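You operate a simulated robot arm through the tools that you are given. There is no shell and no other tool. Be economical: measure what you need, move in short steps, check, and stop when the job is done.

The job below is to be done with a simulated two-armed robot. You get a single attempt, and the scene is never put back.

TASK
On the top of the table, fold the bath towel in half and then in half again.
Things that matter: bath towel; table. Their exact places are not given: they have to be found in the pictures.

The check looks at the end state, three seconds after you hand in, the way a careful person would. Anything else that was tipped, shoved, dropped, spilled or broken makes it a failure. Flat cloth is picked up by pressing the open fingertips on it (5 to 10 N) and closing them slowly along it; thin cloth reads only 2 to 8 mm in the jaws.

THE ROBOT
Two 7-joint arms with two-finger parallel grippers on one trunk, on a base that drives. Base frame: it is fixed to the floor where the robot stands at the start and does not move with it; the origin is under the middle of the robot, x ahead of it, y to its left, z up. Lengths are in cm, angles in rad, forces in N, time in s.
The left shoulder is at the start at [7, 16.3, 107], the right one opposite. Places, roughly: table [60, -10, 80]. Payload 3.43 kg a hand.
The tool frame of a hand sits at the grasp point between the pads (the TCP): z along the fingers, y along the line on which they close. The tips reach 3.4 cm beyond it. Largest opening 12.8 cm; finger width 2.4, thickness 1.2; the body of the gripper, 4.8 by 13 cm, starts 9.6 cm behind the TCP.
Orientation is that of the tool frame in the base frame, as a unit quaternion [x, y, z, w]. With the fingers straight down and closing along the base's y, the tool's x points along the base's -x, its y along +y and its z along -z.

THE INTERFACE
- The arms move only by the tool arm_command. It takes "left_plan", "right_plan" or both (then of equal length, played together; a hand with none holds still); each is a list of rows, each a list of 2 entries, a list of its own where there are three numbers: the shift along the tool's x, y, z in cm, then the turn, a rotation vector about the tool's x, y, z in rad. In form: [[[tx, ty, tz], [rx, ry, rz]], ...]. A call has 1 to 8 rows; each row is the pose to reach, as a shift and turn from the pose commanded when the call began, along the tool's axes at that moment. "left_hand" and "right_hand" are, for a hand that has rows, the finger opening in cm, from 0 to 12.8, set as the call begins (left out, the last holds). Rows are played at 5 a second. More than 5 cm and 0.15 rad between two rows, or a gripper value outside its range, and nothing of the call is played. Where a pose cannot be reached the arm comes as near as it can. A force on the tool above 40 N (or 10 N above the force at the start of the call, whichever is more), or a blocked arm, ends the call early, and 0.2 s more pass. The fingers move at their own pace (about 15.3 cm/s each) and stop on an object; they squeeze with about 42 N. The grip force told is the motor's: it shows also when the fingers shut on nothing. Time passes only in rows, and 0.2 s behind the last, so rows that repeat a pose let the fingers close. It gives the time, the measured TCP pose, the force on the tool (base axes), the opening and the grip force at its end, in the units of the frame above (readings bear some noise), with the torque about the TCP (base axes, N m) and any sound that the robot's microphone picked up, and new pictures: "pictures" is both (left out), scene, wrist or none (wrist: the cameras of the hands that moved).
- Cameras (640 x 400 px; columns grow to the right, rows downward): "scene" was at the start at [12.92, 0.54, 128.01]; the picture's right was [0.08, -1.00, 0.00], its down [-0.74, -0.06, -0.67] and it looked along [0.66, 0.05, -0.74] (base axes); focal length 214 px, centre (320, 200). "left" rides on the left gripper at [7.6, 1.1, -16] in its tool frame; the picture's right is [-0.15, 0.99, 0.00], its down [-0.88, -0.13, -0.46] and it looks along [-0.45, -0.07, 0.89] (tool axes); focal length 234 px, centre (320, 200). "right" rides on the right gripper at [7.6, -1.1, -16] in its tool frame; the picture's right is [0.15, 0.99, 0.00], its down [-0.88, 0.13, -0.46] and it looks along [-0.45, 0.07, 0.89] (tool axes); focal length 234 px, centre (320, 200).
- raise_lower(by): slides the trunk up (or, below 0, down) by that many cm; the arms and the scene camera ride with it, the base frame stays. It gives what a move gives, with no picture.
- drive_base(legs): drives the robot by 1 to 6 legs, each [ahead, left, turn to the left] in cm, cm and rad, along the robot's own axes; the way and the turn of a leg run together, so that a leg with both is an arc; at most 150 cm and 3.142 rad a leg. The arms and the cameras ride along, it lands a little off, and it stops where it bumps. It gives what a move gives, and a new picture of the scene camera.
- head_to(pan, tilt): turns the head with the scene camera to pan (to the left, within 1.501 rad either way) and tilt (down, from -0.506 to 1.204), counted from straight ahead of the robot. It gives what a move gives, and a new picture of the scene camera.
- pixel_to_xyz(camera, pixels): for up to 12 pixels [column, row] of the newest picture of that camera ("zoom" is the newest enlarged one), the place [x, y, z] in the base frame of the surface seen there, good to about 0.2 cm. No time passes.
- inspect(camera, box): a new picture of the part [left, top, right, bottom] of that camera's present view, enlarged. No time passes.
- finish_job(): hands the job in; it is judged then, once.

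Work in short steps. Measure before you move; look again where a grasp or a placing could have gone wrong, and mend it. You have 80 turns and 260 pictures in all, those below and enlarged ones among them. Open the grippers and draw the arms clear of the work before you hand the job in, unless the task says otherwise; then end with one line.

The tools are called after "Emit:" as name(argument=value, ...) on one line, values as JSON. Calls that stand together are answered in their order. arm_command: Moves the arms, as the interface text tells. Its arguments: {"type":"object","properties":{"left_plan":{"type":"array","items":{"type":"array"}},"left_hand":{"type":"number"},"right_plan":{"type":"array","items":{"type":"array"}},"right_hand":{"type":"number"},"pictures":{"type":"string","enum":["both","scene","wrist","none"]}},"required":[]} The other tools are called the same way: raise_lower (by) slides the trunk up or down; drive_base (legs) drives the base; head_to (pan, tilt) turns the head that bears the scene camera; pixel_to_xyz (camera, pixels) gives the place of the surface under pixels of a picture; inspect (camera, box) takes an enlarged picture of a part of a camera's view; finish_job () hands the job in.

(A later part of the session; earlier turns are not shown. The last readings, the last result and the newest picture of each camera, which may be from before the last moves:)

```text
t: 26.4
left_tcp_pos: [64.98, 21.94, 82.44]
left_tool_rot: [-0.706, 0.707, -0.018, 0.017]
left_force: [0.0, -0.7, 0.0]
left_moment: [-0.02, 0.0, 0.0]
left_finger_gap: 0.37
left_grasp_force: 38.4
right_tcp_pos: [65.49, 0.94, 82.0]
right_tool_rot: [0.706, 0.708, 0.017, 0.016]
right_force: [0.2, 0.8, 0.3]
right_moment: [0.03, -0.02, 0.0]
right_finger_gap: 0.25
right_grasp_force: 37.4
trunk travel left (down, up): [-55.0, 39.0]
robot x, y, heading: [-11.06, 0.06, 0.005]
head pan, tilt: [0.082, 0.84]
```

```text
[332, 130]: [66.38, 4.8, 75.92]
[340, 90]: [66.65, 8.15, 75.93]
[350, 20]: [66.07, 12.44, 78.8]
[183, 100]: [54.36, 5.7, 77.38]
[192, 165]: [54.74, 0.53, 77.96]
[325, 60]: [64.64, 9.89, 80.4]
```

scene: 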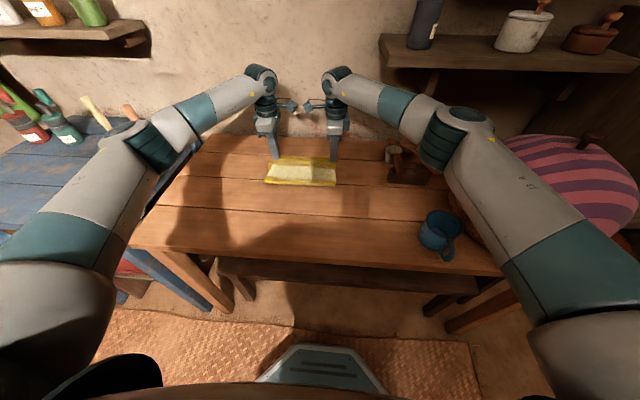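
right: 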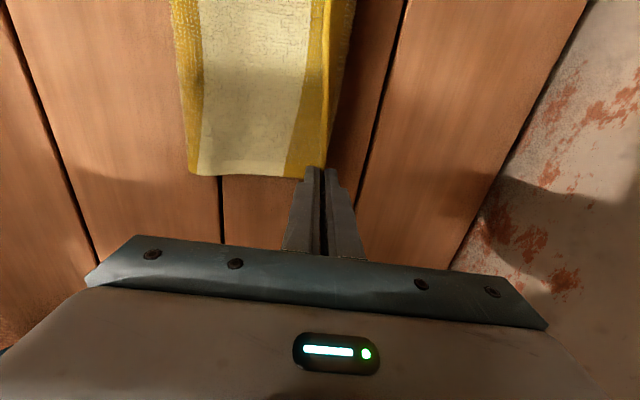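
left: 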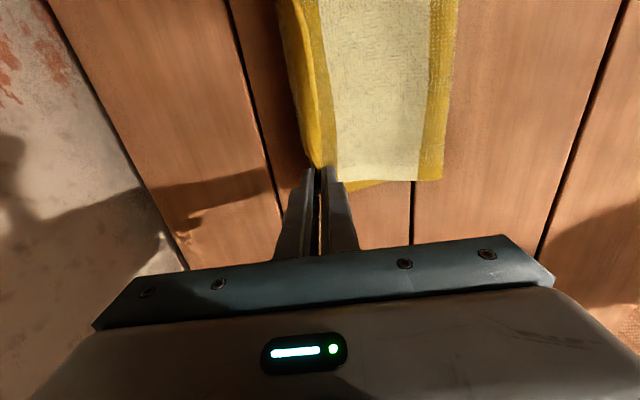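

Fold is at x≈54.6 and upper edge ≈66. I lower to just above the lower layer, moving 0.8 cm further out, then open slightly and rise.

Emit:
arm_command(left_plan=[[[0, -0.6, 0.7], [0, 0, 0]], [[0, -1.2, 1.3], [0, 0, 0]], [[0, -1.2, 1.6], [0, 0, 0]], [[0, -1.2, 1.6], [0, 0, 0]]], right_plan=[[[0, 0.4, 0.5], [0, 0, 0]], [[0, 0.8, 0.9], [0, 0, 0]], [[0, 0.8, 1.2], [0, 0, 0]], [[0, 0.8, 1.2], [0, 0, 0]]], pictures="none")

Emit:
arm_command(left_plan=[[[0, 0, 0], [0, 0, 0]], [[0, 0, 0], [0, 0, 0]], [[0, 0, -2], [0, 0, 0]], [[0, 0, -5], [0, 0, 0]], [[0, 0, -9], [0, 0, 0]], [[-3, 0, -12], [0, 0, 0]]], right_plan=[[[0, 0, 0], [0, 0, 0]], [[0, 0, 0], [0, 0, 0]], [[0, 0, -2], [0, 0, 0]], [[0, 0, -5], [0, 0, 0]], [[0, 0, -9], [0, 0, 0]], [[-3, 0, -12], [0, 0, 0]]], left_hand=1.8, right_hand=1.8, pictures="both")

```text
t: 27.4
left_tcp_pos: [66.27, 21.86, 80.99]
left_tool_rot: [-0.707, 0.707, -0.018, 0.018]
left_force: [0.3, -0.6, 0.1]
left_moment: [-0.02, 0.01, 0.03]
left_finger_gap: 0.39
left_grasp_force: 38.1
right_tcp_pos: [66.39, 1.01, 81.09]
right_tool_rot: [0.707, 0.707, 0.017, 0.017]
right_force: [-0.2, 0.3, -0.6]
right_moment: [0.02, 0.03, -0.01]
right_finger_gap: 0.3
right_grasp_force: 36.7
trunk travel left (down, up): [-55.0, 39.0]
robot x, y, heading: [-10.99, 0.12, -0.001]
head pan, tilt: [0.082, 0.84]
```

```text
t: 28.8
left_tcp_pos: [65.31, 24.82, 92.97]
left_tool_rot: [-0.706, 0.708, -0.018, 0.018]
left_force: [0.3, -0.5, 0.1]
left_moment: [0.0, -0.01, 0.0]
left_finger_gap: 1.81
left_grasp_force: 0.2
right_tcp_pos: [65.74, -2.1, 93.15]
right_tool_rot: [0.706, 0.707, 0.018, 0.017]
right_force: [-0.5, -0.4, -0.5]
right_moment: [-0.01, -0.01, 0.04]
right_finger_gap: 1.8
right_grasp_force: 0.0
trunk travel left (down, up): [-55.0, 39.0]
robot x, y, heading: [-10.95, 0.07, -0.005]
head pan, tilt: [0.082, 0.84]
```

scene: 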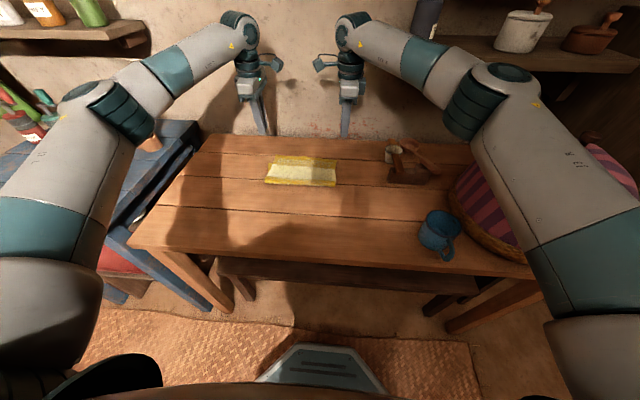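
right: 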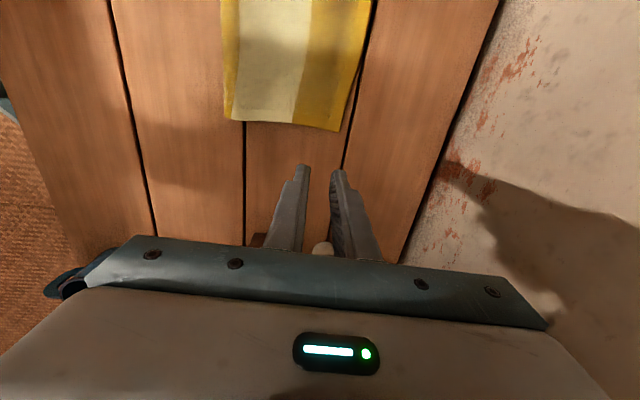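
left: 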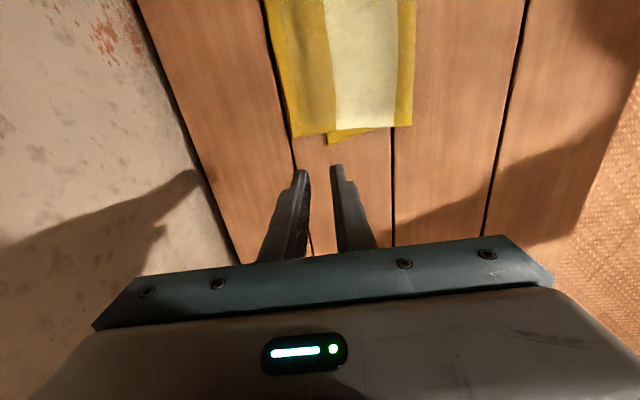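

Landed very well. A closer look at the folded towel and its corners.

Emit:
inspect(camera="scene", box=[250, 145, 350, 200])

Emit:
pixel_to_xyz(camera="left", pixels=[[294, 134], [275, 60], [411, 122], [411, 60], [330, 142], [325, 131], [370, 126], [350, 60]])

Emit:
pixel_to_xyz(camera="right", pixels=[[226, 116], [224, 60], [336, 128], [350, 90], [362, 50], [285, 122]])

```text
6.40 times, centred on (300, 172) of scene
```

zoom: 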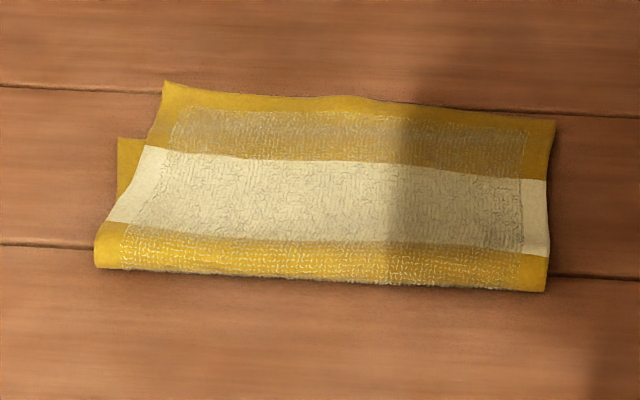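

```text
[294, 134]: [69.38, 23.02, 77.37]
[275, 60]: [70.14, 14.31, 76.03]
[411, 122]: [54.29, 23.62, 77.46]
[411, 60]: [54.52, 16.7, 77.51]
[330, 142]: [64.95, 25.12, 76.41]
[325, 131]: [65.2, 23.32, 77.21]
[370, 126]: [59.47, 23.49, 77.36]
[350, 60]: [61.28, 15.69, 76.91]
```

```text
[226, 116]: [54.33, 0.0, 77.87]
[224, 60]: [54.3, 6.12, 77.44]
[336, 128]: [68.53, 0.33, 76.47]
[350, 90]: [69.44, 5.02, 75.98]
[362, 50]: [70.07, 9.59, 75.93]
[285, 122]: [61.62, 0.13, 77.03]
```

The upper layer overshoots: its edge is at x≈69.4 (left) / 68.5 (right), while the lower far edge is ≈66. I'll regrip the overhanging single layer and bring it back ~3 cm; first I check the wall's clearance.

Emit:
pixel_to_xyz(camera="right", pixels=[[430, 180], [470, 100], [480, 180], [520, 100], [600, 100]])

Emit:
pixel_to_xyz(camera="zoom", pixels=[[125, 145], [120, 190], [168, 90], [370, 103], [550, 125], [546, 285], [98, 262], [320, 280], [155, 125]])

```text
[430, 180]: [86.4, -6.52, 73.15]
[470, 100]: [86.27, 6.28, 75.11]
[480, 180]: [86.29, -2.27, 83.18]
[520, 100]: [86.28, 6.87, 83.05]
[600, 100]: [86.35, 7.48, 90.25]
```

```text
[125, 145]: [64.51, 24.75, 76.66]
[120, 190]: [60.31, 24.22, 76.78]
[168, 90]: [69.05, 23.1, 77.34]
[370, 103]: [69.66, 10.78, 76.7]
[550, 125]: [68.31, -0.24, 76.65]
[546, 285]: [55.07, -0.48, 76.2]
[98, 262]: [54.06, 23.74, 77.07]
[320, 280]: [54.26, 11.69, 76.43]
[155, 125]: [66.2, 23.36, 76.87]
```

Wall is at x=86, plenty of room. I move both above the far overhanging edge, with the tilt reversed so the far finger is the lower one.

Emit:
arm_command(left_plan=[[[1, -1, 2.5], [-0.03, 0, 0]], [[2, -2, 5], [-0.06, 0, 0]], [[3, -2.85, 7.5], [-0.1, 0, 0]], [[3.3, -2.85, 9.2], [-0.1, 0, 0]], [[3.3, -2.85, 9.2], [-0.1, 0, 0]]], right_plan=[[[1, 0.6, 2.5], [0.03, 0, 0]], [[2, 1.2, 5], [0.06, 0, 0]], [[3, 1.7, 7.5], [0.1, 0, 0]], [[3.3, 1.7, 9.1], [0.1, 0, 0]], [[3.3, 1.7, 9.1], [0.1, 0, 0]]], left_hand=2.3, right_hand=2.3, pictures="wrist")

```text
t: 30.0
left_tcp_pos: [68.89, 21.39, 83.91]
left_tool_rot: [-0.706, 0.708, 0.018, -0.018]
left_force: [0.1, -0.2, 0.1]
left_moment: [0.01, 0.01, 0.0]
left_finger_gap: 2.27
left_grasp_force: 0.0
right_tcp_pos: [67.56, 0.95, 84.09]
right_tool_rot: [0.706, 0.707, -0.017, -0.017]
right_force: [-0.2, -0.3, -0.1]
right_moment: [-0.02, -0.04, -0.02]
right_finger_gap: 2.31
right_grasp_force: 0.0
right hand out of reach, approached as far as the arm can: row 3, 4, 5
trunk travel left (down, up): [-55.0, 39.0]
robot x, y, heading: [-10.88, -0.19, -0.001]
head pan, tilt: [0.082, 0.84]
```

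right: 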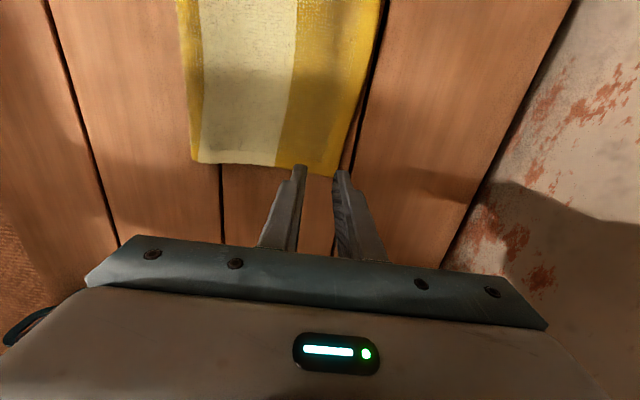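
left: 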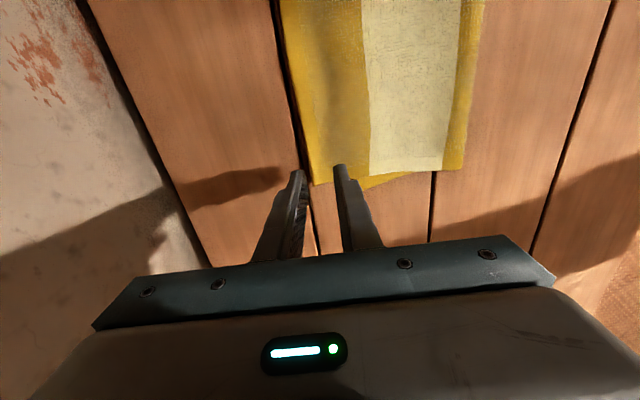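

The right arm is near its reach limit, so I raise the hands a bit, drive the base 8 cm ahead, then draw the hands back by the same.

Emit:
arm_command(left_plan=[[[0, 3, -2], [0, 0, 0]], [[0, 7, -2], [0, 0, 0]]], right_plan=[[[0, -3, -2], [0, 0, 0]], [[0, -7, -2], [0, 0, 0]]], pictures="none")

Emit:
drive_base(legs=[[8, 0, 0]])

```text
t: 30.6
left_tcp_pos: [62.2, 21.42, 86.04]
left_tool_rot: [-0.706, 0.708, 0.018, -0.018]
left_force: [0.4, -0.2, -0.1]
left_moment: [0.01, 0.0, 0.02]
left_finger_gap: 2.3
left_grasp_force: 0.2
right_tcp_pos: [67.07, 1.51, 85.28]
right_tool_rot: [0.707, 0.707, -0.019, -0.018]
right_force: [0.6, 0.1, 0.0]
right_moment: [-0.06, -0.04, -0.02]
right_finger_gap: 2.3
right_grasp_force: 0.1
right hand out of reach, approached as far as the arm can: row 1, 2
trunk travel left (down, up): [-55.0, 39.0]
robot x, y, heading: [-10.99, 0.01, -0.005]
head pan, tilt: [0.082, 0.84]
```

```text
t: 31.7
left_tcp_pos: [70.55, 21.41, 86.01]
left_tool_rot: [-0.707, 0.707, 0.018, -0.018]
left_force: [0.8, 0.0, 0.2]
left_moment: [0.0, 0.02, 0.01]
left_finger_gap: 2.3
left_grasp_force: 0.0
right_tcp_pos: [75.36, 1.39, 85.18]
right_tool_rot: [0.707, 0.706, -0.02, -0.02]
right_force: [0.5, 0.3, -0.2]
right_moment: [0.01, 0.01, -0.03]
right_finger_gap: 2.3
right_grasp_force: 0.1
trunk travel left (down, up): [-55.0, 39.0]
robot x, y, heading: [-2.71, -0.27, 0.001]
head pan, tilt: [0.082, 0.84]
```

scene: 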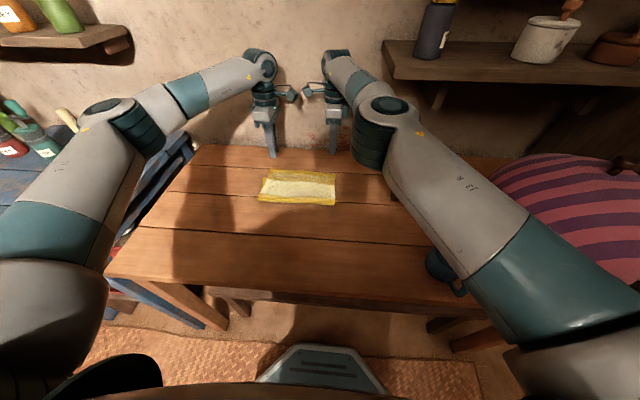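

The right arm seems to have reached a joint limit and did not retreat. I try moving it up with a small turn back toward neutral, and left to its start above the edge.

Emit:
arm_command(right_plan=[[[0, 0, -2], [0, 0, -0.1]], [[0, 0, -4], [0, 0, -0.2]], [[0, 0, -6], [0, 0, -0.3]], [[0, 0, -8], [0, 0, -0.4]]], pictures="scene")

```text
t: 32.7
left_tcp_pos: [70.45, 21.43, 86.03]
left_tool_rot: [-0.706, 0.708, 0.019, -0.018]
left_force: [0.5, -0.6, -0.6]
left_moment: [0.04, 0.01, -0.04]
left_finger_gap: 2.31
left_grasp_force: 0.1
right_tcp_pos: [74.92, 1.15, 93.21]
right_tool_rot: [0.551, 0.834, -0.015, -0.022]
right_force: [-0.4, 0.5, 0.4]
right_moment: [-0.01, -0.01, -0.01]
right_finger_gap: 2.31
right_grasp_force: 0.0
right hand out of reach, approached as far as the arm can: row 2, 3, 4
trunk travel left (down, up): [-55.0, 39.0]
robot x, y, heading: [-2.91, -0.07, 0.001]
head pan, tilt: [0.082, 0.84]
```

scene: 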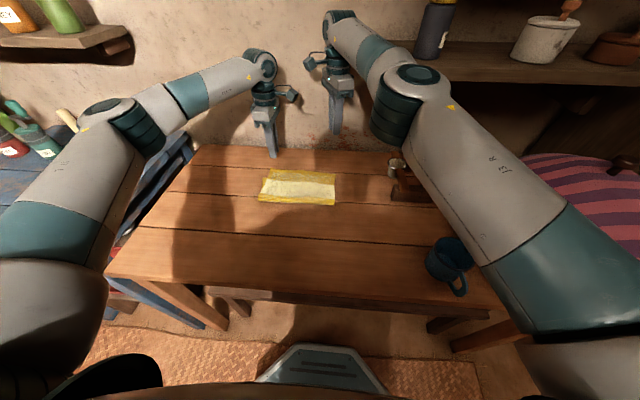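

It moves again. I retreat it in -x by ~14 cm to regain freedom.

Emit:
arm_command(right_plan=[[[0.4, -3, 0], [0, 0, 0]], [[0.8, -6, 0], [0, 0, 0]], [[1.2, -9, 0], [0, 0, 0]], [[1.6, -12, 0], [0, 0, 0]], [[1.8, -14.4, 0], [0, 0, 0]]], pictures="scene")

```text
t: 33.9
left_tcp_pos: [70.55, 21.05, 86.0]
left_tool_rot: [-0.705, 0.709, 0.018, -0.018]
left_force: [-0.3, -0.6, 0.0]
left_moment: [0.02, 0.02, 0.01]
left_finger_gap: 2.28
left_grasp_force: 0.0
right_tcp_pos: [61.0, -3.04, 93.53]
right_tool_rot: [0.554, 0.832, -0.016, -0.023]
right_force: [0.8, 0.5, 0.7]
right_moment: [0.02, 0.0, -0.01]
right_finger_gap: 2.3
right_grasp_force: 0.1
trunk travel left (down, up): [-55.0, 39.0]
robot x, y, heading: [-3.02, -0.22, 0.0]
head pan, tilt: [0.082, 0.84]
```

scene: 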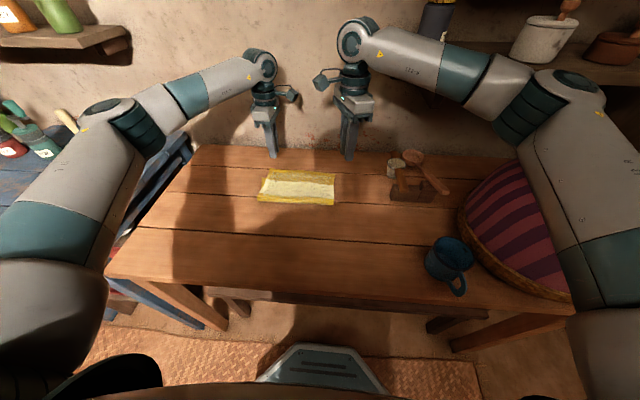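

The right elbow is back in a good shape. Now both above the far edge: left (68.7, 21.5, 84), right (67.8, 1.2, 84).

Emit:
arm_command(left_plan=[[[0, 0.6, 0], [0, 0, 0]], [[0, 1.2, 1], [0, 0, 0]], [[0, 1.8, 2], [0, 0, 0]], [[0, 1.8, 2.1], [0, 0, 0]], [[0, 1.8, 2.1], [0, 0, 0]]], right_plan=[[[0.3, 2, 1], [0, 0, 0.1]], [[0.6, 4, 3], [0, 0, 0.2]], [[0.9, 6, 6], [0, 0, 0.3]], [[1.2, 7.9, 9.3], [0, 0, 0.4]], [[1.2, 7.9, 9.3], [0, 0, 0.4]]], pictures="both")

```text
t: 35.1
left_tcp_pos: [69.06, 21.35, 83.8]
left_tool_rot: [-0.706, 0.708, 0.019, -0.019]
left_force: [-0.6, 0.2, 0.1]
left_moment: [0.0, -0.02, 0.0]
left_finger_gap: 2.29
left_grasp_force: 0.1
right_tcp_pos: [67.86, 0.85, 83.32]
right_tool_rot: [0.709, 0.705, -0.024, -0.023]
right_force: [-0.8, 0.3, 1.3]
right_moment: [-0.03, -0.08, -0.03]
right_finger_gap: 2.31
right_grasp_force: 0.0
trunk travel left (down, up): [-55.0, 39.0]
robot x, y, heading: [-2.54, 0.01, 0.002]
head pan, tilt: [0.082, 0.84]
```

scene: 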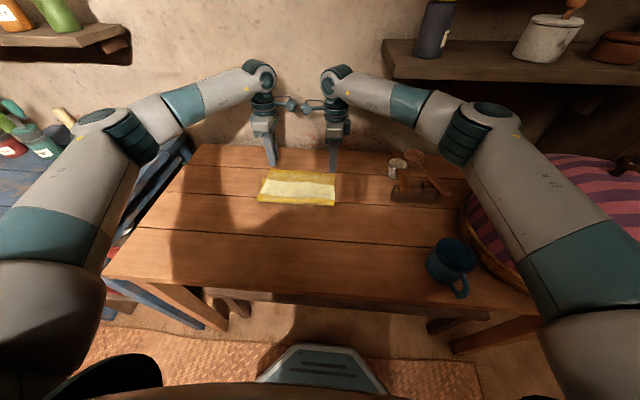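
right: 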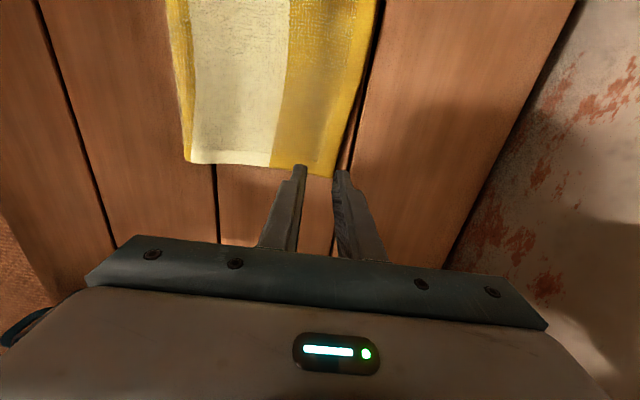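
left: 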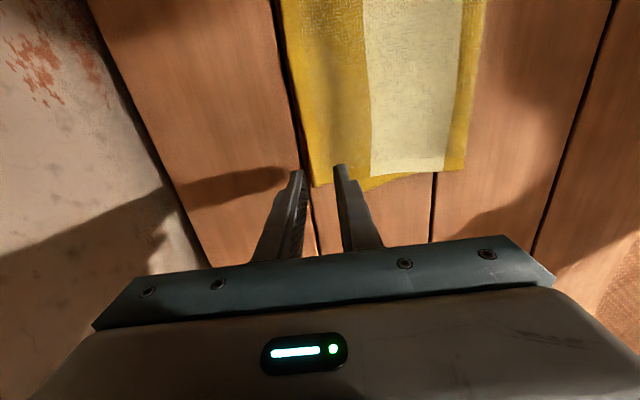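

I measure the upper edge next to the fingers: left near (309,165), right near (345,145).

Emit:
pixel_to_xyz(camera="left", pixels=[[312, 165], [308, 140], [322, 184], [372, 188]])

Emit:
pixel_to_xyz(camera="right", pixels=[[341, 145], [347, 120], [330, 172], [290, 166], [185, 155]])

```text
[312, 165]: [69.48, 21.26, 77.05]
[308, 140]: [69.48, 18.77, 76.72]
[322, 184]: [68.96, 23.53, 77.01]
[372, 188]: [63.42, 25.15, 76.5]
```

```text
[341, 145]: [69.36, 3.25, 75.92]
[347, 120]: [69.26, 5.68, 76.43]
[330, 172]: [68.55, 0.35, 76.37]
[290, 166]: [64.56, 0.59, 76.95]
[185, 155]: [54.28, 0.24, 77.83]
```

Edge: 69.5 left, 68.8 right. Descend to near contact, right shifted +0.4 in x.

Emit:
arm_command(left_plan=[[[0, 0, 2], [0, 0, 0]], [[0, 0, 3.5], [0, 0, 0]], [[0, 0, 4], [0, 0, 0]], [[0, 0, 4.15], [0, 0, 0]], [[0, 0, 4.15], [0, 0, 0]]], right_plan=[[[0, 0.5, 1.5], [0, 0, 0]], [[0, 0.6, 3], [0, 0, 0]], [[0, 0.6, 3.5], [0, 0, 0]], [[0, 0.6, 3.65], [0, 0, 0]], [[0, 0.6, 3.65], [0, 0, 0]]], pictures="wrist")

```text
t: 36.3
left_tcp_pos: [68.19, 21.27, 79.98]
left_tool_rot: [-0.706, 0.707, 0.018, -0.017]
left_force: [-0.1, -0.2, 1.5]
left_moment: [-0.02, -0.02, 0.0]
left_finger_gap: 2.32
left_grasp_force: 0.1
right_tcp_pos: [67.93, 1.17, 80.53]
right_tool_rot: [0.707, 0.707, -0.02, -0.018]
right_force: [0.1, -0.5, -0.4]
right_moment: [-0.02, 0.03, -0.03]
right_finger_gap: 2.3
right_grasp_force: 0.1
trunk travel left (down, up): [-55.0, 39.0]
robot x, y, heading: [-2.92, -0.05, 0.0]
head pan, tilt: [0.082, 0.84]
```

right: 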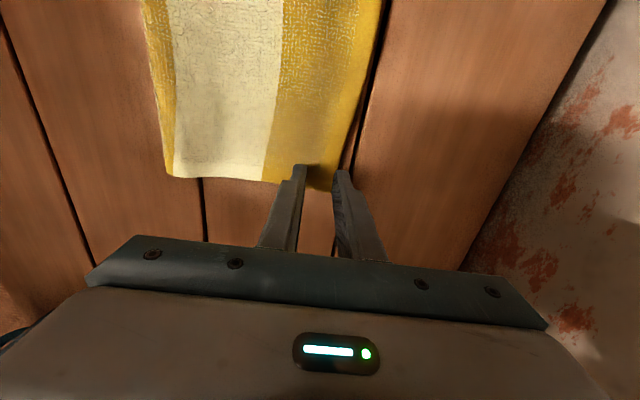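
left: 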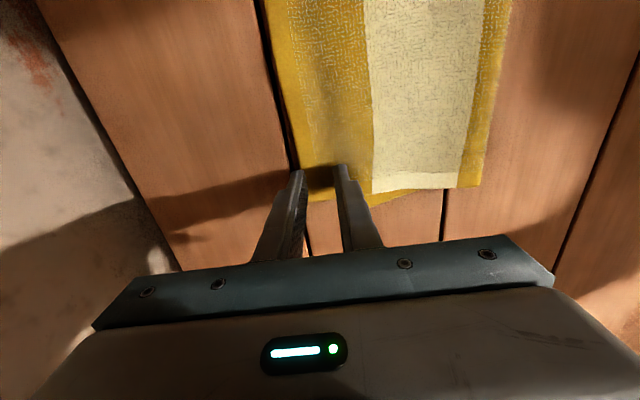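

Left is slightly short of the edge (68.2); shift it +0.6 in x, then press both: right still needs ~0.8 cm.

Emit:
arm_command(left_plan=[[[0, -0.6, -0.3], [0, 0, 0]], [[0, -0.6, 0], [0, 0, 0]], [[0, -0.6, 0.2], [0, 0, 0]], [[0, -0.6, 0.2], [0, 0, 0]]], right_plan=[[[0, 0.2, 0.4], [0, 0, 0]], [[0, 0.2, 0.6], [0, 0, 0]], [[0, 0.2, 0.75], [0, 0, 0]], [[0, 0.2, 0.75], [0, 0, 0]]], pictures="wrist")

```text
t: 37.3
left_tcp_pos: [68.63, 21.3, 79.78]
left_tool_rot: [-0.706, 0.707, 0.018, -0.017]
left_force: [0.4, 0.2, 2.4]
left_moment: [0.0, -0.05, 0.0]
left_finger_gap: 2.3
left_grasp_force: 0.0
right_tcp_pos: [68.11, 1.36, 79.81]
right_tool_rot: [0.707, 0.707, -0.019, -0.018]
right_force: [0.3, -1.0, 5.5]
right_moment: [-0.03, 0.08, -0.02]
right_finger_gap: 2.36
right_grasp_force: 0.2
trunk travel left (down, up): [-55.0, 39.0]
robot x, y, heading: [-2.74, -0.12, -0.001]
head pan, tilt: [0.082, 0.84]
```

right: 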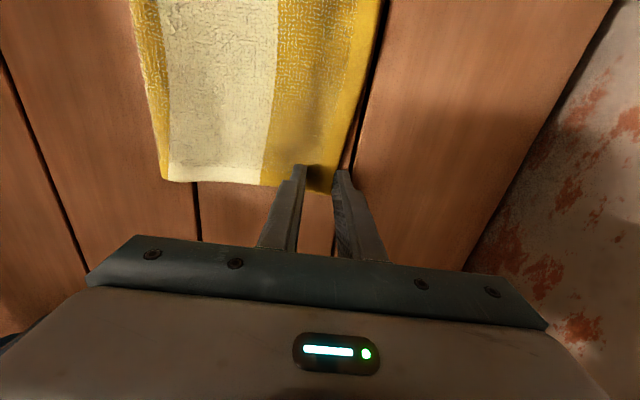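
left: 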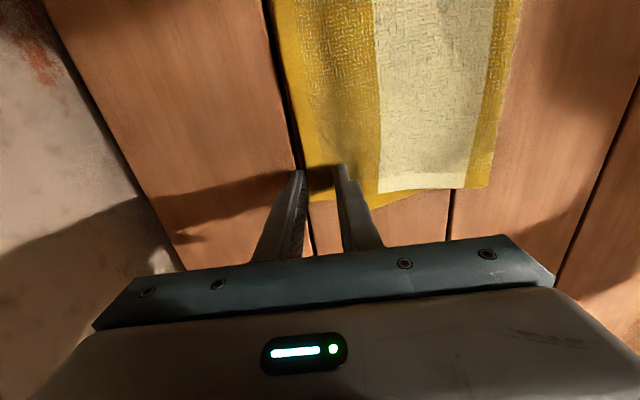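

Both outer fingers are off the edge with light contact. Close in stages, left pressing 0.12 more.

Emit:
arm_command(left_plan=[[[0, 0, 0.12], [0, 0, 0]], [[0, 0, 0.15], [0, 0, 0]]], right_plan=[[[0, 0, 0.05], [0, 0, 0]], [[0, 0, 0.05], [0, 0, 0]]], left_hand=1.8, right_hand=1.8, pictures="none")

Emit:
arm_command(left_plan=[[[0, 0, 0], [0, 0, 0]], [[0, 0, 0], [0, 0, 0]]], right_plan=[[[0, 0, 0], [0, 0, 0]], [[0, 0, 0], [0, 0, 0]]], left_hand=1.1, right_hand=1.1, pictures="none")

Emit:
arm_command(left_plan=[[[0, 0, 0], [0, 0, 0]], [[0, 0, 0], [0, 0, 0]], [[0, 0, -1], [0, 0, 0]], [[0, 0, -2], [0, 0, 0]]], right_plan=[[[0, 0, 0], [0, 0, 0]], [[0, 0, 0], [0, 0, 0]], [[0, 0, -1], [0, 0, 0]], [[0, 0, -2], [0, 0, 0]]], left_hand=0, right_hand=0, pictures="wrist")

```text
t: 37.9
left_tcp_pos: [68.84, 21.38, 79.66]
left_tool_rot: [-0.706, 0.708, 0.017, -0.017]
left_force: [-1.3, -1.4, 4.4]
left_moment: [-0.03, 0.05, -0.01]
left_finger_gap: 1.84
left_grasp_force: 0.1
right_tcp_pos: [67.95, 1.34, 79.82]
right_tool_rot: [0.707, 0.707, -0.018, -0.018]
right_force: [1.9, 1.4, 6.7]
right_moment: [0.07, 0.02, -0.02]
right_finger_gap: 1.73
right_grasp_force: 0.2
trunk travel left (down, up): [-55.0, 39.0]
robot x, y, heading: [-2.73, -0.34, -0.002]
head pan, tilt: [0.082, 0.84]
```

```text
t: 38.5
left_tcp_pos: [68.89, 21.35, 79.7]
left_tool_rot: [-0.707, 0.707, 0.017, -0.018]
left_force: [0.2, -1.1, 3.1]
left_moment: [-0.05, 0.04, 0.0]
left_finger_gap: 1.11
left_grasp_force: 0.2
right_tcp_pos: [68.01, 1.3, 79.78]
right_tool_rot: [0.707, 0.707, -0.019, -0.017]
right_force: [1.2, 1.3, 7.7]
right_moment: [0.05, 0.08, -0.01]
right_finger_gap: 1.09
right_grasp_force: 0.0
trunk travel left (down, up): [-55.0, 39.0]
robot x, y, heading: [-2.68, -0.28, -0.001]
head pan, tilt: [0.082, 0.84]
```

```text
t: 39.5
left_tcp_pos: [68.99, 21.51, 81.61]
left_tool_rot: [-0.706, 0.707, 0.018, -0.019]
left_force: [0.2, -0.4, -0.5]
left_moment: [0.01, 0.01, 0.02]
left_finger_gap: 0.36
left_grasp_force: 38.0
right_tcp_pos: [68.1, 1.31, 81.8]
right_tool_rot: [0.707, 0.707, -0.02, -0.018]
right_force: [-0.1, 0.7, 0.3]
right_moment: [0.03, -0.01, -0.01]
right_finger_gap: 0.35
right_grasp_force: 38.5
trunk travel left (down, up): [-55.0, 39.0]
robot x, y, heading: [-2.81, -0.09, -0.003]
head pan, tilt: [0.082, 0.84]
```

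right: 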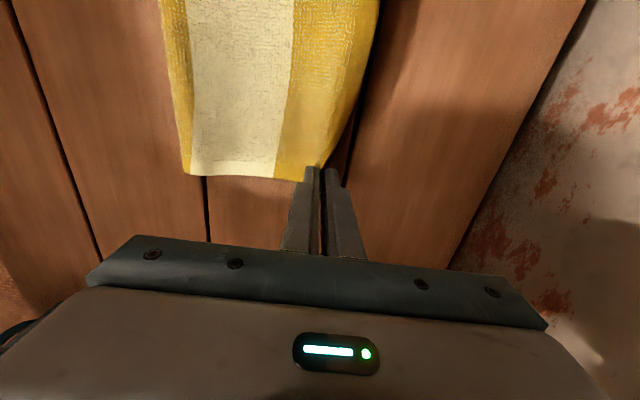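
left: 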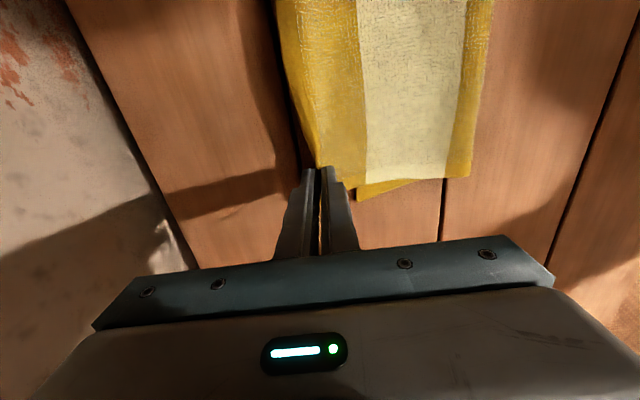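

Both hold the single upper layer. I arc it up and back to x≈53 so the fold unrolls, before laying it again.

Emit:
arm_command(left_plan=[[[0, 1.6, -2.4], [0, 0, 0]], [[0, 3.7, -4.5], [0, 0, 0]], [[0, 6.3, -6.2], [0, 0, 0]], [[0, 9.2, -7.6], [0, 0, 0]], [[0, 11.9, -8.2], [0, 0, 0]], [[0, 14.5, -8.5], [0, 0, 0]], [[0, 16.5, -8.4], [0, 0, 0]], [[0, 16.5, -8.4], [0, 0, 0]]], right_plan=[[[0, -1.6, -2.4], [0, 0, 0]], [[0, -3.7, -4.5], [0, 0, 0]], [[0, -6.3, -6.2], [0, 0, 0]], [[0, -9.2, -7.6], [0, 0, 0]], [[0, -11.7, -8.2], [0, 0, 0]], [[0, -14, -8.5], [0, 0, 0]], [[0, -15.6, -8.4], [0, 0, 0]], [[0, -15.6, -8.4], [0, 0, 0]]], pictures="both")

```text
t: 41.3
left_tcp_pos: [53.03, 21.27, 90.85]
left_tool_rot: [-0.706, 0.707, 0.017, -0.017]
left_force: [1.4, -0.2, 0.5]
left_moment: [0.03, 0.0, 0.01]
left_finger_gap: 0.35
left_grasp_force: 38.4
right_tcp_pos: [53.08, 1.27, 91.19]
right_tool_rot: [0.707, 0.707, -0.019, -0.018]
right_force: [-0.1, 0.1, 0.4]
right_moment: [0.0, 0.0, -0.01]
right_finger_gap: 0.35
right_grasp_force: 37.8
trunk travel left (down, up): [-55.0, 39.0]
robot x, y, heading: [-2.35, 0.03, -0.001]
head pan, tilt: [0.082, 0.84]
```

scene: 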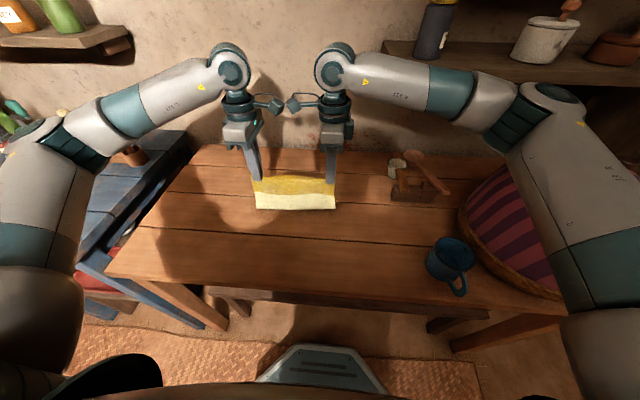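
right: 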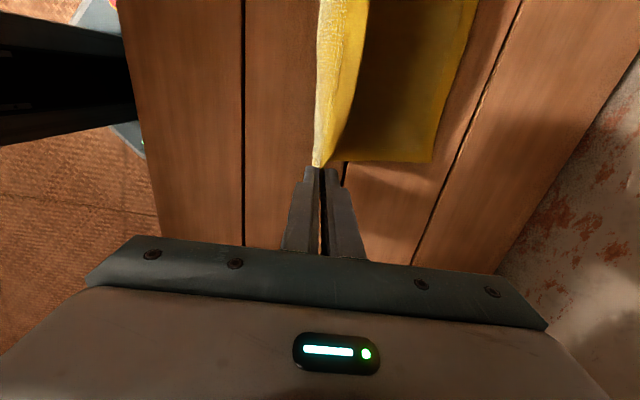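
left: 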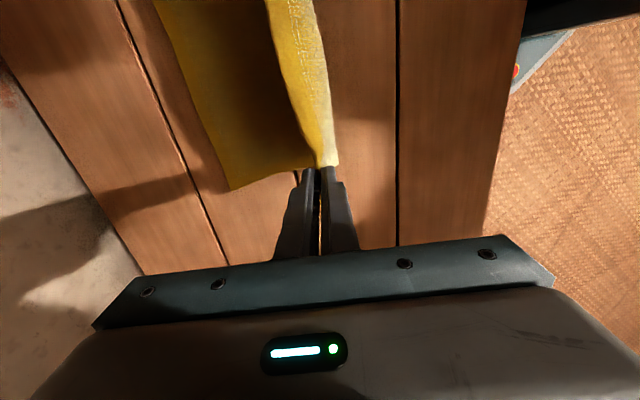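

Now the lower layer's far edge is visible: left corner near (230,188), right corner near (432,160). I measure it.

Emit:
pixel_to_xyz(camera="left", pixels=[[233, 186], [212, 135], [175, 50], [290, 172]])

Emit:
pixel_to_xyz(camera="right", pixels=[[430, 158], [442, 110], [460, 45], [370, 160]])

Emit:
pixel_to_xyz(camera="scene", pixels=[[258, 207], [295, 209], [333, 208], [295, 205]])

```text
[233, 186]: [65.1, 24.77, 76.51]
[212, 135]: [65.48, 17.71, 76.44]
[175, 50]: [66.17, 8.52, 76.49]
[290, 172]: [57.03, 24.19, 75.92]
```

```text
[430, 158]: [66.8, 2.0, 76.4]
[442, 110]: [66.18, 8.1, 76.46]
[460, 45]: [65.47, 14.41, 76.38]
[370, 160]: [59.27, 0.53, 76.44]
```

```text
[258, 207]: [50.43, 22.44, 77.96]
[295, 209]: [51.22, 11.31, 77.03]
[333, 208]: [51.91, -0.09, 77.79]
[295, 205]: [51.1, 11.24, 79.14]
```

The lower far edge runs from (65.2, 25) to (66.9, 1.4), i.e. slightly skewed. I lay the upper edge on that line: left tips to x≈63.7, y≈22.9; right tips to 64.9, y≈2.4 (about 1.8 cm of cloth is in the pads).

Emit:
arm_command(left_plan=[[[-0.3, -2, 0.1], [0, 0, 0]], [[-0.6, -4.05, 0.6], [0, 0, 0]], [[-0.9, -6.1, 1.5], [0, 0, 0]], [[-1.2, -7.95, 2.8], [0, 0, 0]], [[-1.4, -9.45, 4.5], [0, 0, 0]], [[-1.6, -10.55, 6.5], [0, 0, 0]], [[-1.6, -11.25, 8.4], [0, 0, 0]], [[-1.6, -11.3, 9.1], [0, 0, 0]]], right_plan=[[[0.2, 2.2, 0.1], [0, 0, 0]], [[0.4, 4.45, 0.6], [0, 0, 0]], [[0.6, 6.7, 1.5], [0, 0, 0]], [[0.8, 8.75, 2.9], [0, 0, 0]], [[1, 10.35, 4.7], [0, 0, 0]], [[1.1, 11.55, 6.7], [0, 0, 0]], [[1.1, 12.35, 8.8], [0, 0, 0]], [[1.1, 12.4, 9.5], [0, 0, 0]]], pictures="wrist")

```text
t: 43.1
left_tcp_pos: [63.68, 22.9, 81.18]
left_tool_rot: [-0.707, 0.707, 0.018, -0.017]
left_force: [0.2, -1.4, -0.8]
left_moment: [-0.04, -0.03, 0.02]
left_finger_gap: 0.38
left_grasp_force: 38.4
right_tcp_pos: [64.98, 2.49, 80.85]
right_tool_rot: [0.706, 0.707, -0.018, -0.018]
right_force: [0.1, 1.9, 2.8]
right_moment: [0.07, 0.03, -0.05]
right_finger_gap: 0.35
right_grasp_force: 38.2
trunk travel left (down, up): [-55.0, 39.0]
robot x, y, heading: [-2.58, 0.08, -0.002]
head pan, tilt: [0.082, 0.84]
```

right: 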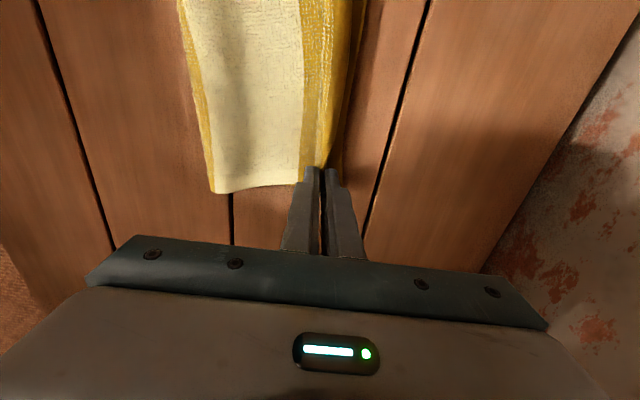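
left: 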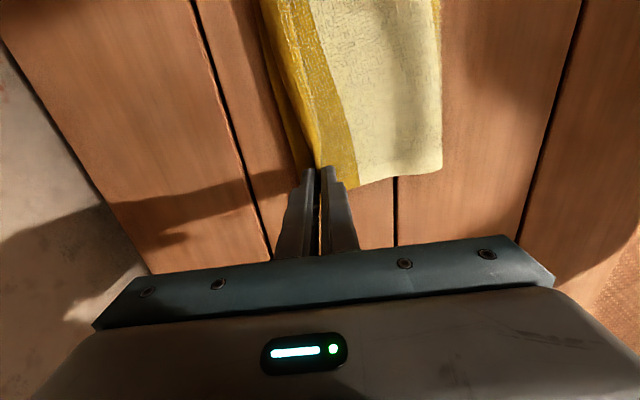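

In place; the lower edge peeks out just beyond the fingers. Open and rise.

Emit:
arm_command(left_plan=[[[0, 0, 0], [0, 0, 0]], [[0, 0, 0], [0, 0, 0]], [[0, 0, -2], [0, 0, 0]], [[0, 0, -5], [0, 0, 0]], [[0, 0, -9], [0, 0, 0]], [[-3, 0, -12], [0, 0, 0]], [[-6, 2, -14], [0, 0, 0]]], right_plan=[[[0, 0, 0], [0, 0, 0]], [[0, 0, 0], [0, 0, 0]], [[0, 0, -2], [0, 0, 0]], [[0, 0, -5], [0, 0, 0]], [[0, 0, -9], [0, 0, 0]], [[-3, 0, -12], [0, 0, 0]], [[-6, -2, -14], [0, 0, 0]]], left_hand=1.8, right_hand=1.8, pictures="none")

Emit:
inspect(camera="scene", box=[240, 155, 350, 225])

```text
t: 44.7
left_tcp_pos: [62.5, 29.03, 95.38]
left_tool_rot: [-0.705, 0.709, 0.018, -0.017]
left_force: [-0.5, -0.2, 0.1]
left_moment: [0.01, -0.05, -0.01]
left_finger_gap: 1.82
left_grasp_force: 0.1
right_tcp_pos: [63.65, -3.89, 95.38]
right_tool_rot: [0.709, 0.705, -0.018, -0.019]
right_force: [-0.6, 0.0, -0.1]
right_moment: [-0.04, -0.06, 0.0]
right_finger_gap: 1.81
right_grasp_force: 0.1
trunk travel left (down, up): [-55.0, 39.0]
robot x, y, heading: [-2.55, 0.3, -0.004]
head pan, tilt: [0.082, 0.84]
```

```text
5.71 times, centred on (295, 190) of scene
```

zoom: 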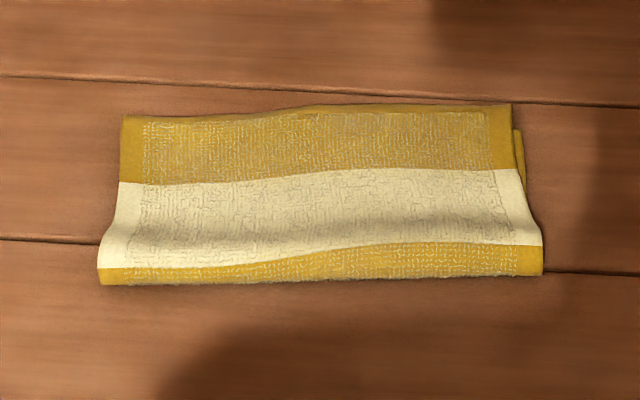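

A neat first half fold. I measure its outline for the second fold.

Emit:
pixel_to_xyz(camera="zoom", pixels=[[125, 120], [508, 110], [521, 140], [538, 270], [100, 280], [320, 275], [310, 112], [105, 245], [320, 220], [120, 180], [320, 150]])

```text
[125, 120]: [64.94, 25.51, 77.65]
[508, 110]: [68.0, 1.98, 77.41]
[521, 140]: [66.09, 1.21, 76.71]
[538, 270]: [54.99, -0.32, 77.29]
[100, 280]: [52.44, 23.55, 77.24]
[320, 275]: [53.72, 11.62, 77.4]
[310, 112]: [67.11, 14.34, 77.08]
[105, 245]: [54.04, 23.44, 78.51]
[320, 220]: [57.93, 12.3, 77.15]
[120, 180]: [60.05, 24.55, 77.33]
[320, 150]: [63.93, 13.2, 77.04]
```

Outline: left edge (52.2, 23.7)–(65.3, 25.4), right edge (54.7, -0.4)–(67.8, 1.8), so the piece is turned by ~0.1 rad. The left hand will pick the middle of the left edge with fingers closing along the long axis; I turn it back and move the right hand out of the way.

Emit:
arm_command(left_plan=[[[0, 0, 0], [0, 0, 0.15]], [[0, 0, 0], [0, 0, 0.3]], [[0, 0, 0], [0, 0, 0.45]], [[0, 0, 0], [0, 0, 0.6]], [[0, 0, 0], [0, 0, 0.75]], [[0, 0, 0], [0, 0, 0.9]], [[0, 0, 0], [0, 0, 1.05]], [[0, 0, 0], [0, 0, 1.2]]], right_plan=[[[-2, -2, -1], [0, 0, -0.1]], [[-4, -4, -2], [0, 0, -0.2]], [[-6, -6, -3], [0, 0, -0.3]], [[-8, -8, -4], [0, 0, -0.4]], [[-10, -9, -5], [0, 0, -0.5]], [[-12, -10, -6], [0, 0, -0.6]], [[-14, -11, -6], [0, 0, -0.7]], [[-16, -12, -6], [0, 0, -0.8]]], pictures="none")

Emit:
arm_command(left_plan=[[[0, 0, 2], [0, 0, 0.13]], [[0, 0, 4], [0, 0, 0.26]], [[0, 0, 6], [0, -0.05, 0.26]], [[0, 0, 6], [0, -0.05, 0.26]]], pictures="both")

```text
t: 45.8
left_tcp_pos: [62.25, 29.45, 95.21]
left_tool_rot: [-0.427, 0.904, 0.01, -0.023]
left_force: [-0.7, -0.6, -0.1]
left_moment: [0.03, 0.0, 0.0]
left_finger_gap: 1.79
left_grasp_force: 0.0
right_tcp_pos: [55.17, -12.06, 99.95]
right_tool_rot: [0.517, 0.855, -0.014, -0.024]
right_force: [-0.5, 20.1, -1.9]
right_moment: [-2.68, 0.29, 1.55]
right_finger_gap: 1.8
right_grasp_force: 0.0
trunk travel left (down, up): [-55.0, 39.0]
robot x, y, heading: [-2.73, 0.15, 0.006]
head pan, tilt: [0.082, 0.84]
stopped in row 5 (right hand): the force on the tool passed its limit (the readings are from after the stop); the commanded pose is now the measured one
```

```text
t: 46.8
left_tcp_pos: [61.93, 29.31, 89.28]
left_tool_rot: [-0.305, 0.952, 0.018, 0.0]
left_force: [0.2, -0.5, -0.2]
left_moment: [-0.04, -0.03, 0.01]
left_finger_gap: 1.82
left_grasp_force: 0.1
right_tcp_pos: [55.08, -12.49, 100.13]
right_tool_rot: [0.521, 0.853, -0.013, -0.023]
right_force: [-6.3, -3.9, 2.1]
right_moment: [0.45, -0.87, -0.19]
right_finger_gap: 1.79
right_grasp_force: 0.0
trunk travel left (down, up): [-55.0, 39.0]
robot x, y, heading: [-2.6, 0.11, 0.005]
head pan, tilt: [0.082, 0.84]
```

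scene: 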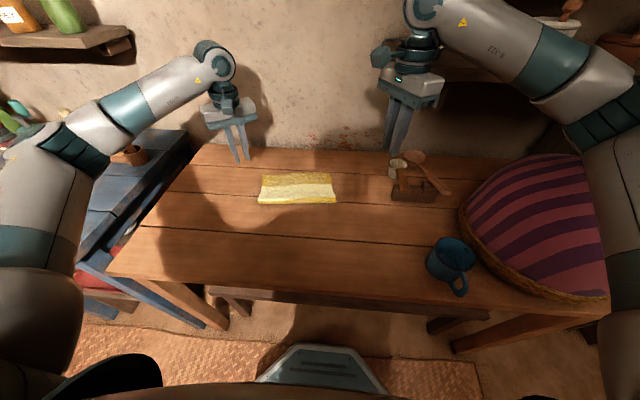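
left: 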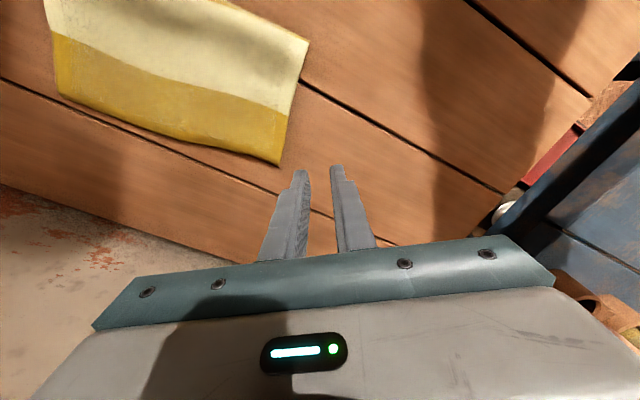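

The right arm bumped something (20 N in y), probably near the shelf behind it. I draw it straight back toward the robot (-x), and inspect the shelf.

Emit:
arm_command(right_plan=[[[0.9, -1.8, 0], [0, 0, 0]], [[1.8, -3.6, 0], [0, 0, 0]], [[2.7, -5.4, 0], [0, 0, 0]], [[3.6, -7.1, 0], [0, 0, 0]]], pictures="none")

Emit:
head_to(pan=-0.35, tilt=0.5)

```text
t: 47.8
left_tcp_pos: [62.04, 29.31, 89.4]
left_tool_rot: [-0.305, 0.952, 0.018, -0.002]
left_force: [0.7, -0.8, 0.2]
left_moment: [0.01, 0.02, -0.02]
left_finger_gap: 1.79
left_grasp_force: 0.1
right_tcp_pos: [47.18, -12.31, 100.48]
right_tool_rot: [0.521, 0.853, -0.015, -0.024]
right_force: [-0.5, -0.4, -1.4]
right_moment: [0.02, -0.02, 0.03]
right_finger_gap: 1.81
right_grasp_force: 0.0
trunk travel left (down, up): [-55.0, 39.0]
robot x, y, heading: [-2.9, -0.1, 0.008]
head pan, tilt: [0.082, 0.84]
```

```text
t: 48.7
left_tcp_pos: [62.13, 29.3, 89.36]
left_tool_rot: [-0.305, 0.952, 0.018, -0.002]
left_force: [-0.1, -0.1, -0.8]
left_moment: [-0.01, -0.02, -0.02]
left_finger_gap: 1.79
left_grasp_force: 0.0
right_tcp_pos: [47.22, -12.38, 100.49]
right_tool_rot: [0.521, 0.853, -0.015, -0.023]
right_force: [-0.3, -0.8, 0.0]
right_moment: [-0.02, -0.02, 0.04]
right_finger_gap: 1.82
right_grasp_force: 0.0
trunk travel left (down, up): [-55.0, 39.0]
robot x, y, heading: [-2.82, 0.18, 0.003]
head pan, tilt: [-0.351, 0.499]
```

scene: 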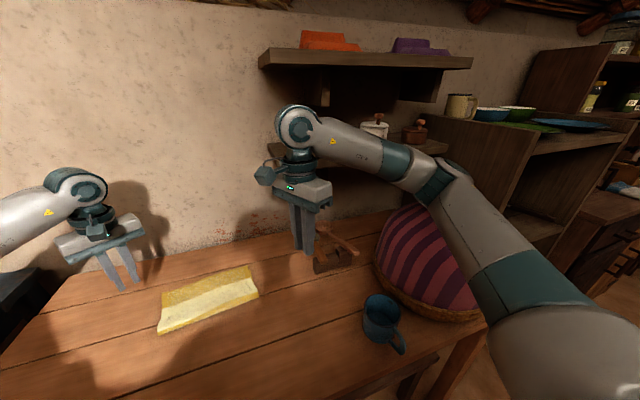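

Force is back to zero. The bottle on the shelf is hidden behind the right hand; I turn the head to see it and check nothing fell.

Emit:
arm_command(right_plan=[[[-1.8, -1, -1], [0, 0, -0.12]], [[-3.6, -2, -2], [0, 0, -0.24]], [[-5, -3, -2], [0, 0, -0.36]], [[-6.5, -4, -2], [0, 0, -0.48]]], pictures="scene")

Emit:
inspect(camera="scene", box=[220, 40, 480, 200])

```text
t: 49.7
left_tcp_pos: [62.05, 29.28, 89.35]
left_tool_rot: [-0.305, 0.952, 0.019, -0.001]
left_force: [0.3, 0.1, 0.7]
left_moment: [0.02, -0.08, 0.02]
left_finger_gap: 1.79
left_grasp_force: 0.1
right_tcp_pos: [46.91, -19.98, 102.63]
right_tool_rot: [0.301, 0.953, -0.008, -0.026]
right_force: [0.1, 0.0, 0.1]
right_moment: [0.02, 0.01, 0.03]
right_finger_gap: 1.79
right_grasp_force: 0.1
trunk travel left (down, up): [-55.0, 39.0]
robot x, y, heading: [-2.86, 0.12, 0.001]
head pan, tilt: [-0.351, 0.499]
```

scene: 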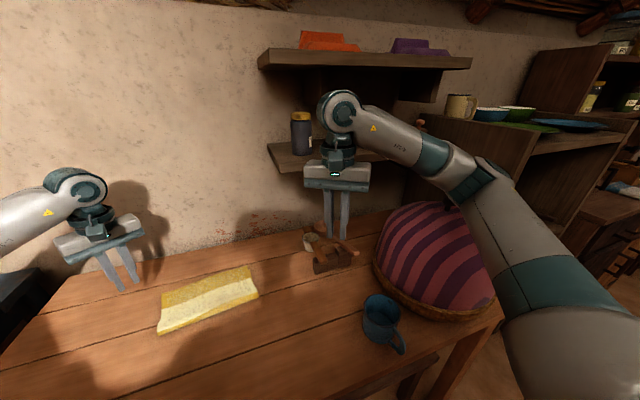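

```text
2.46 times, centred on (350, 120) of scene
```

zoom: 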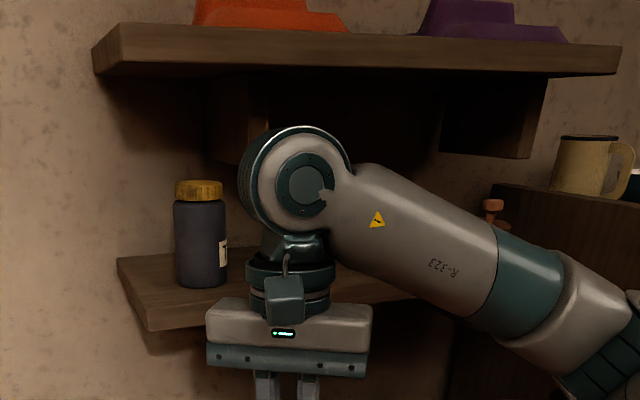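

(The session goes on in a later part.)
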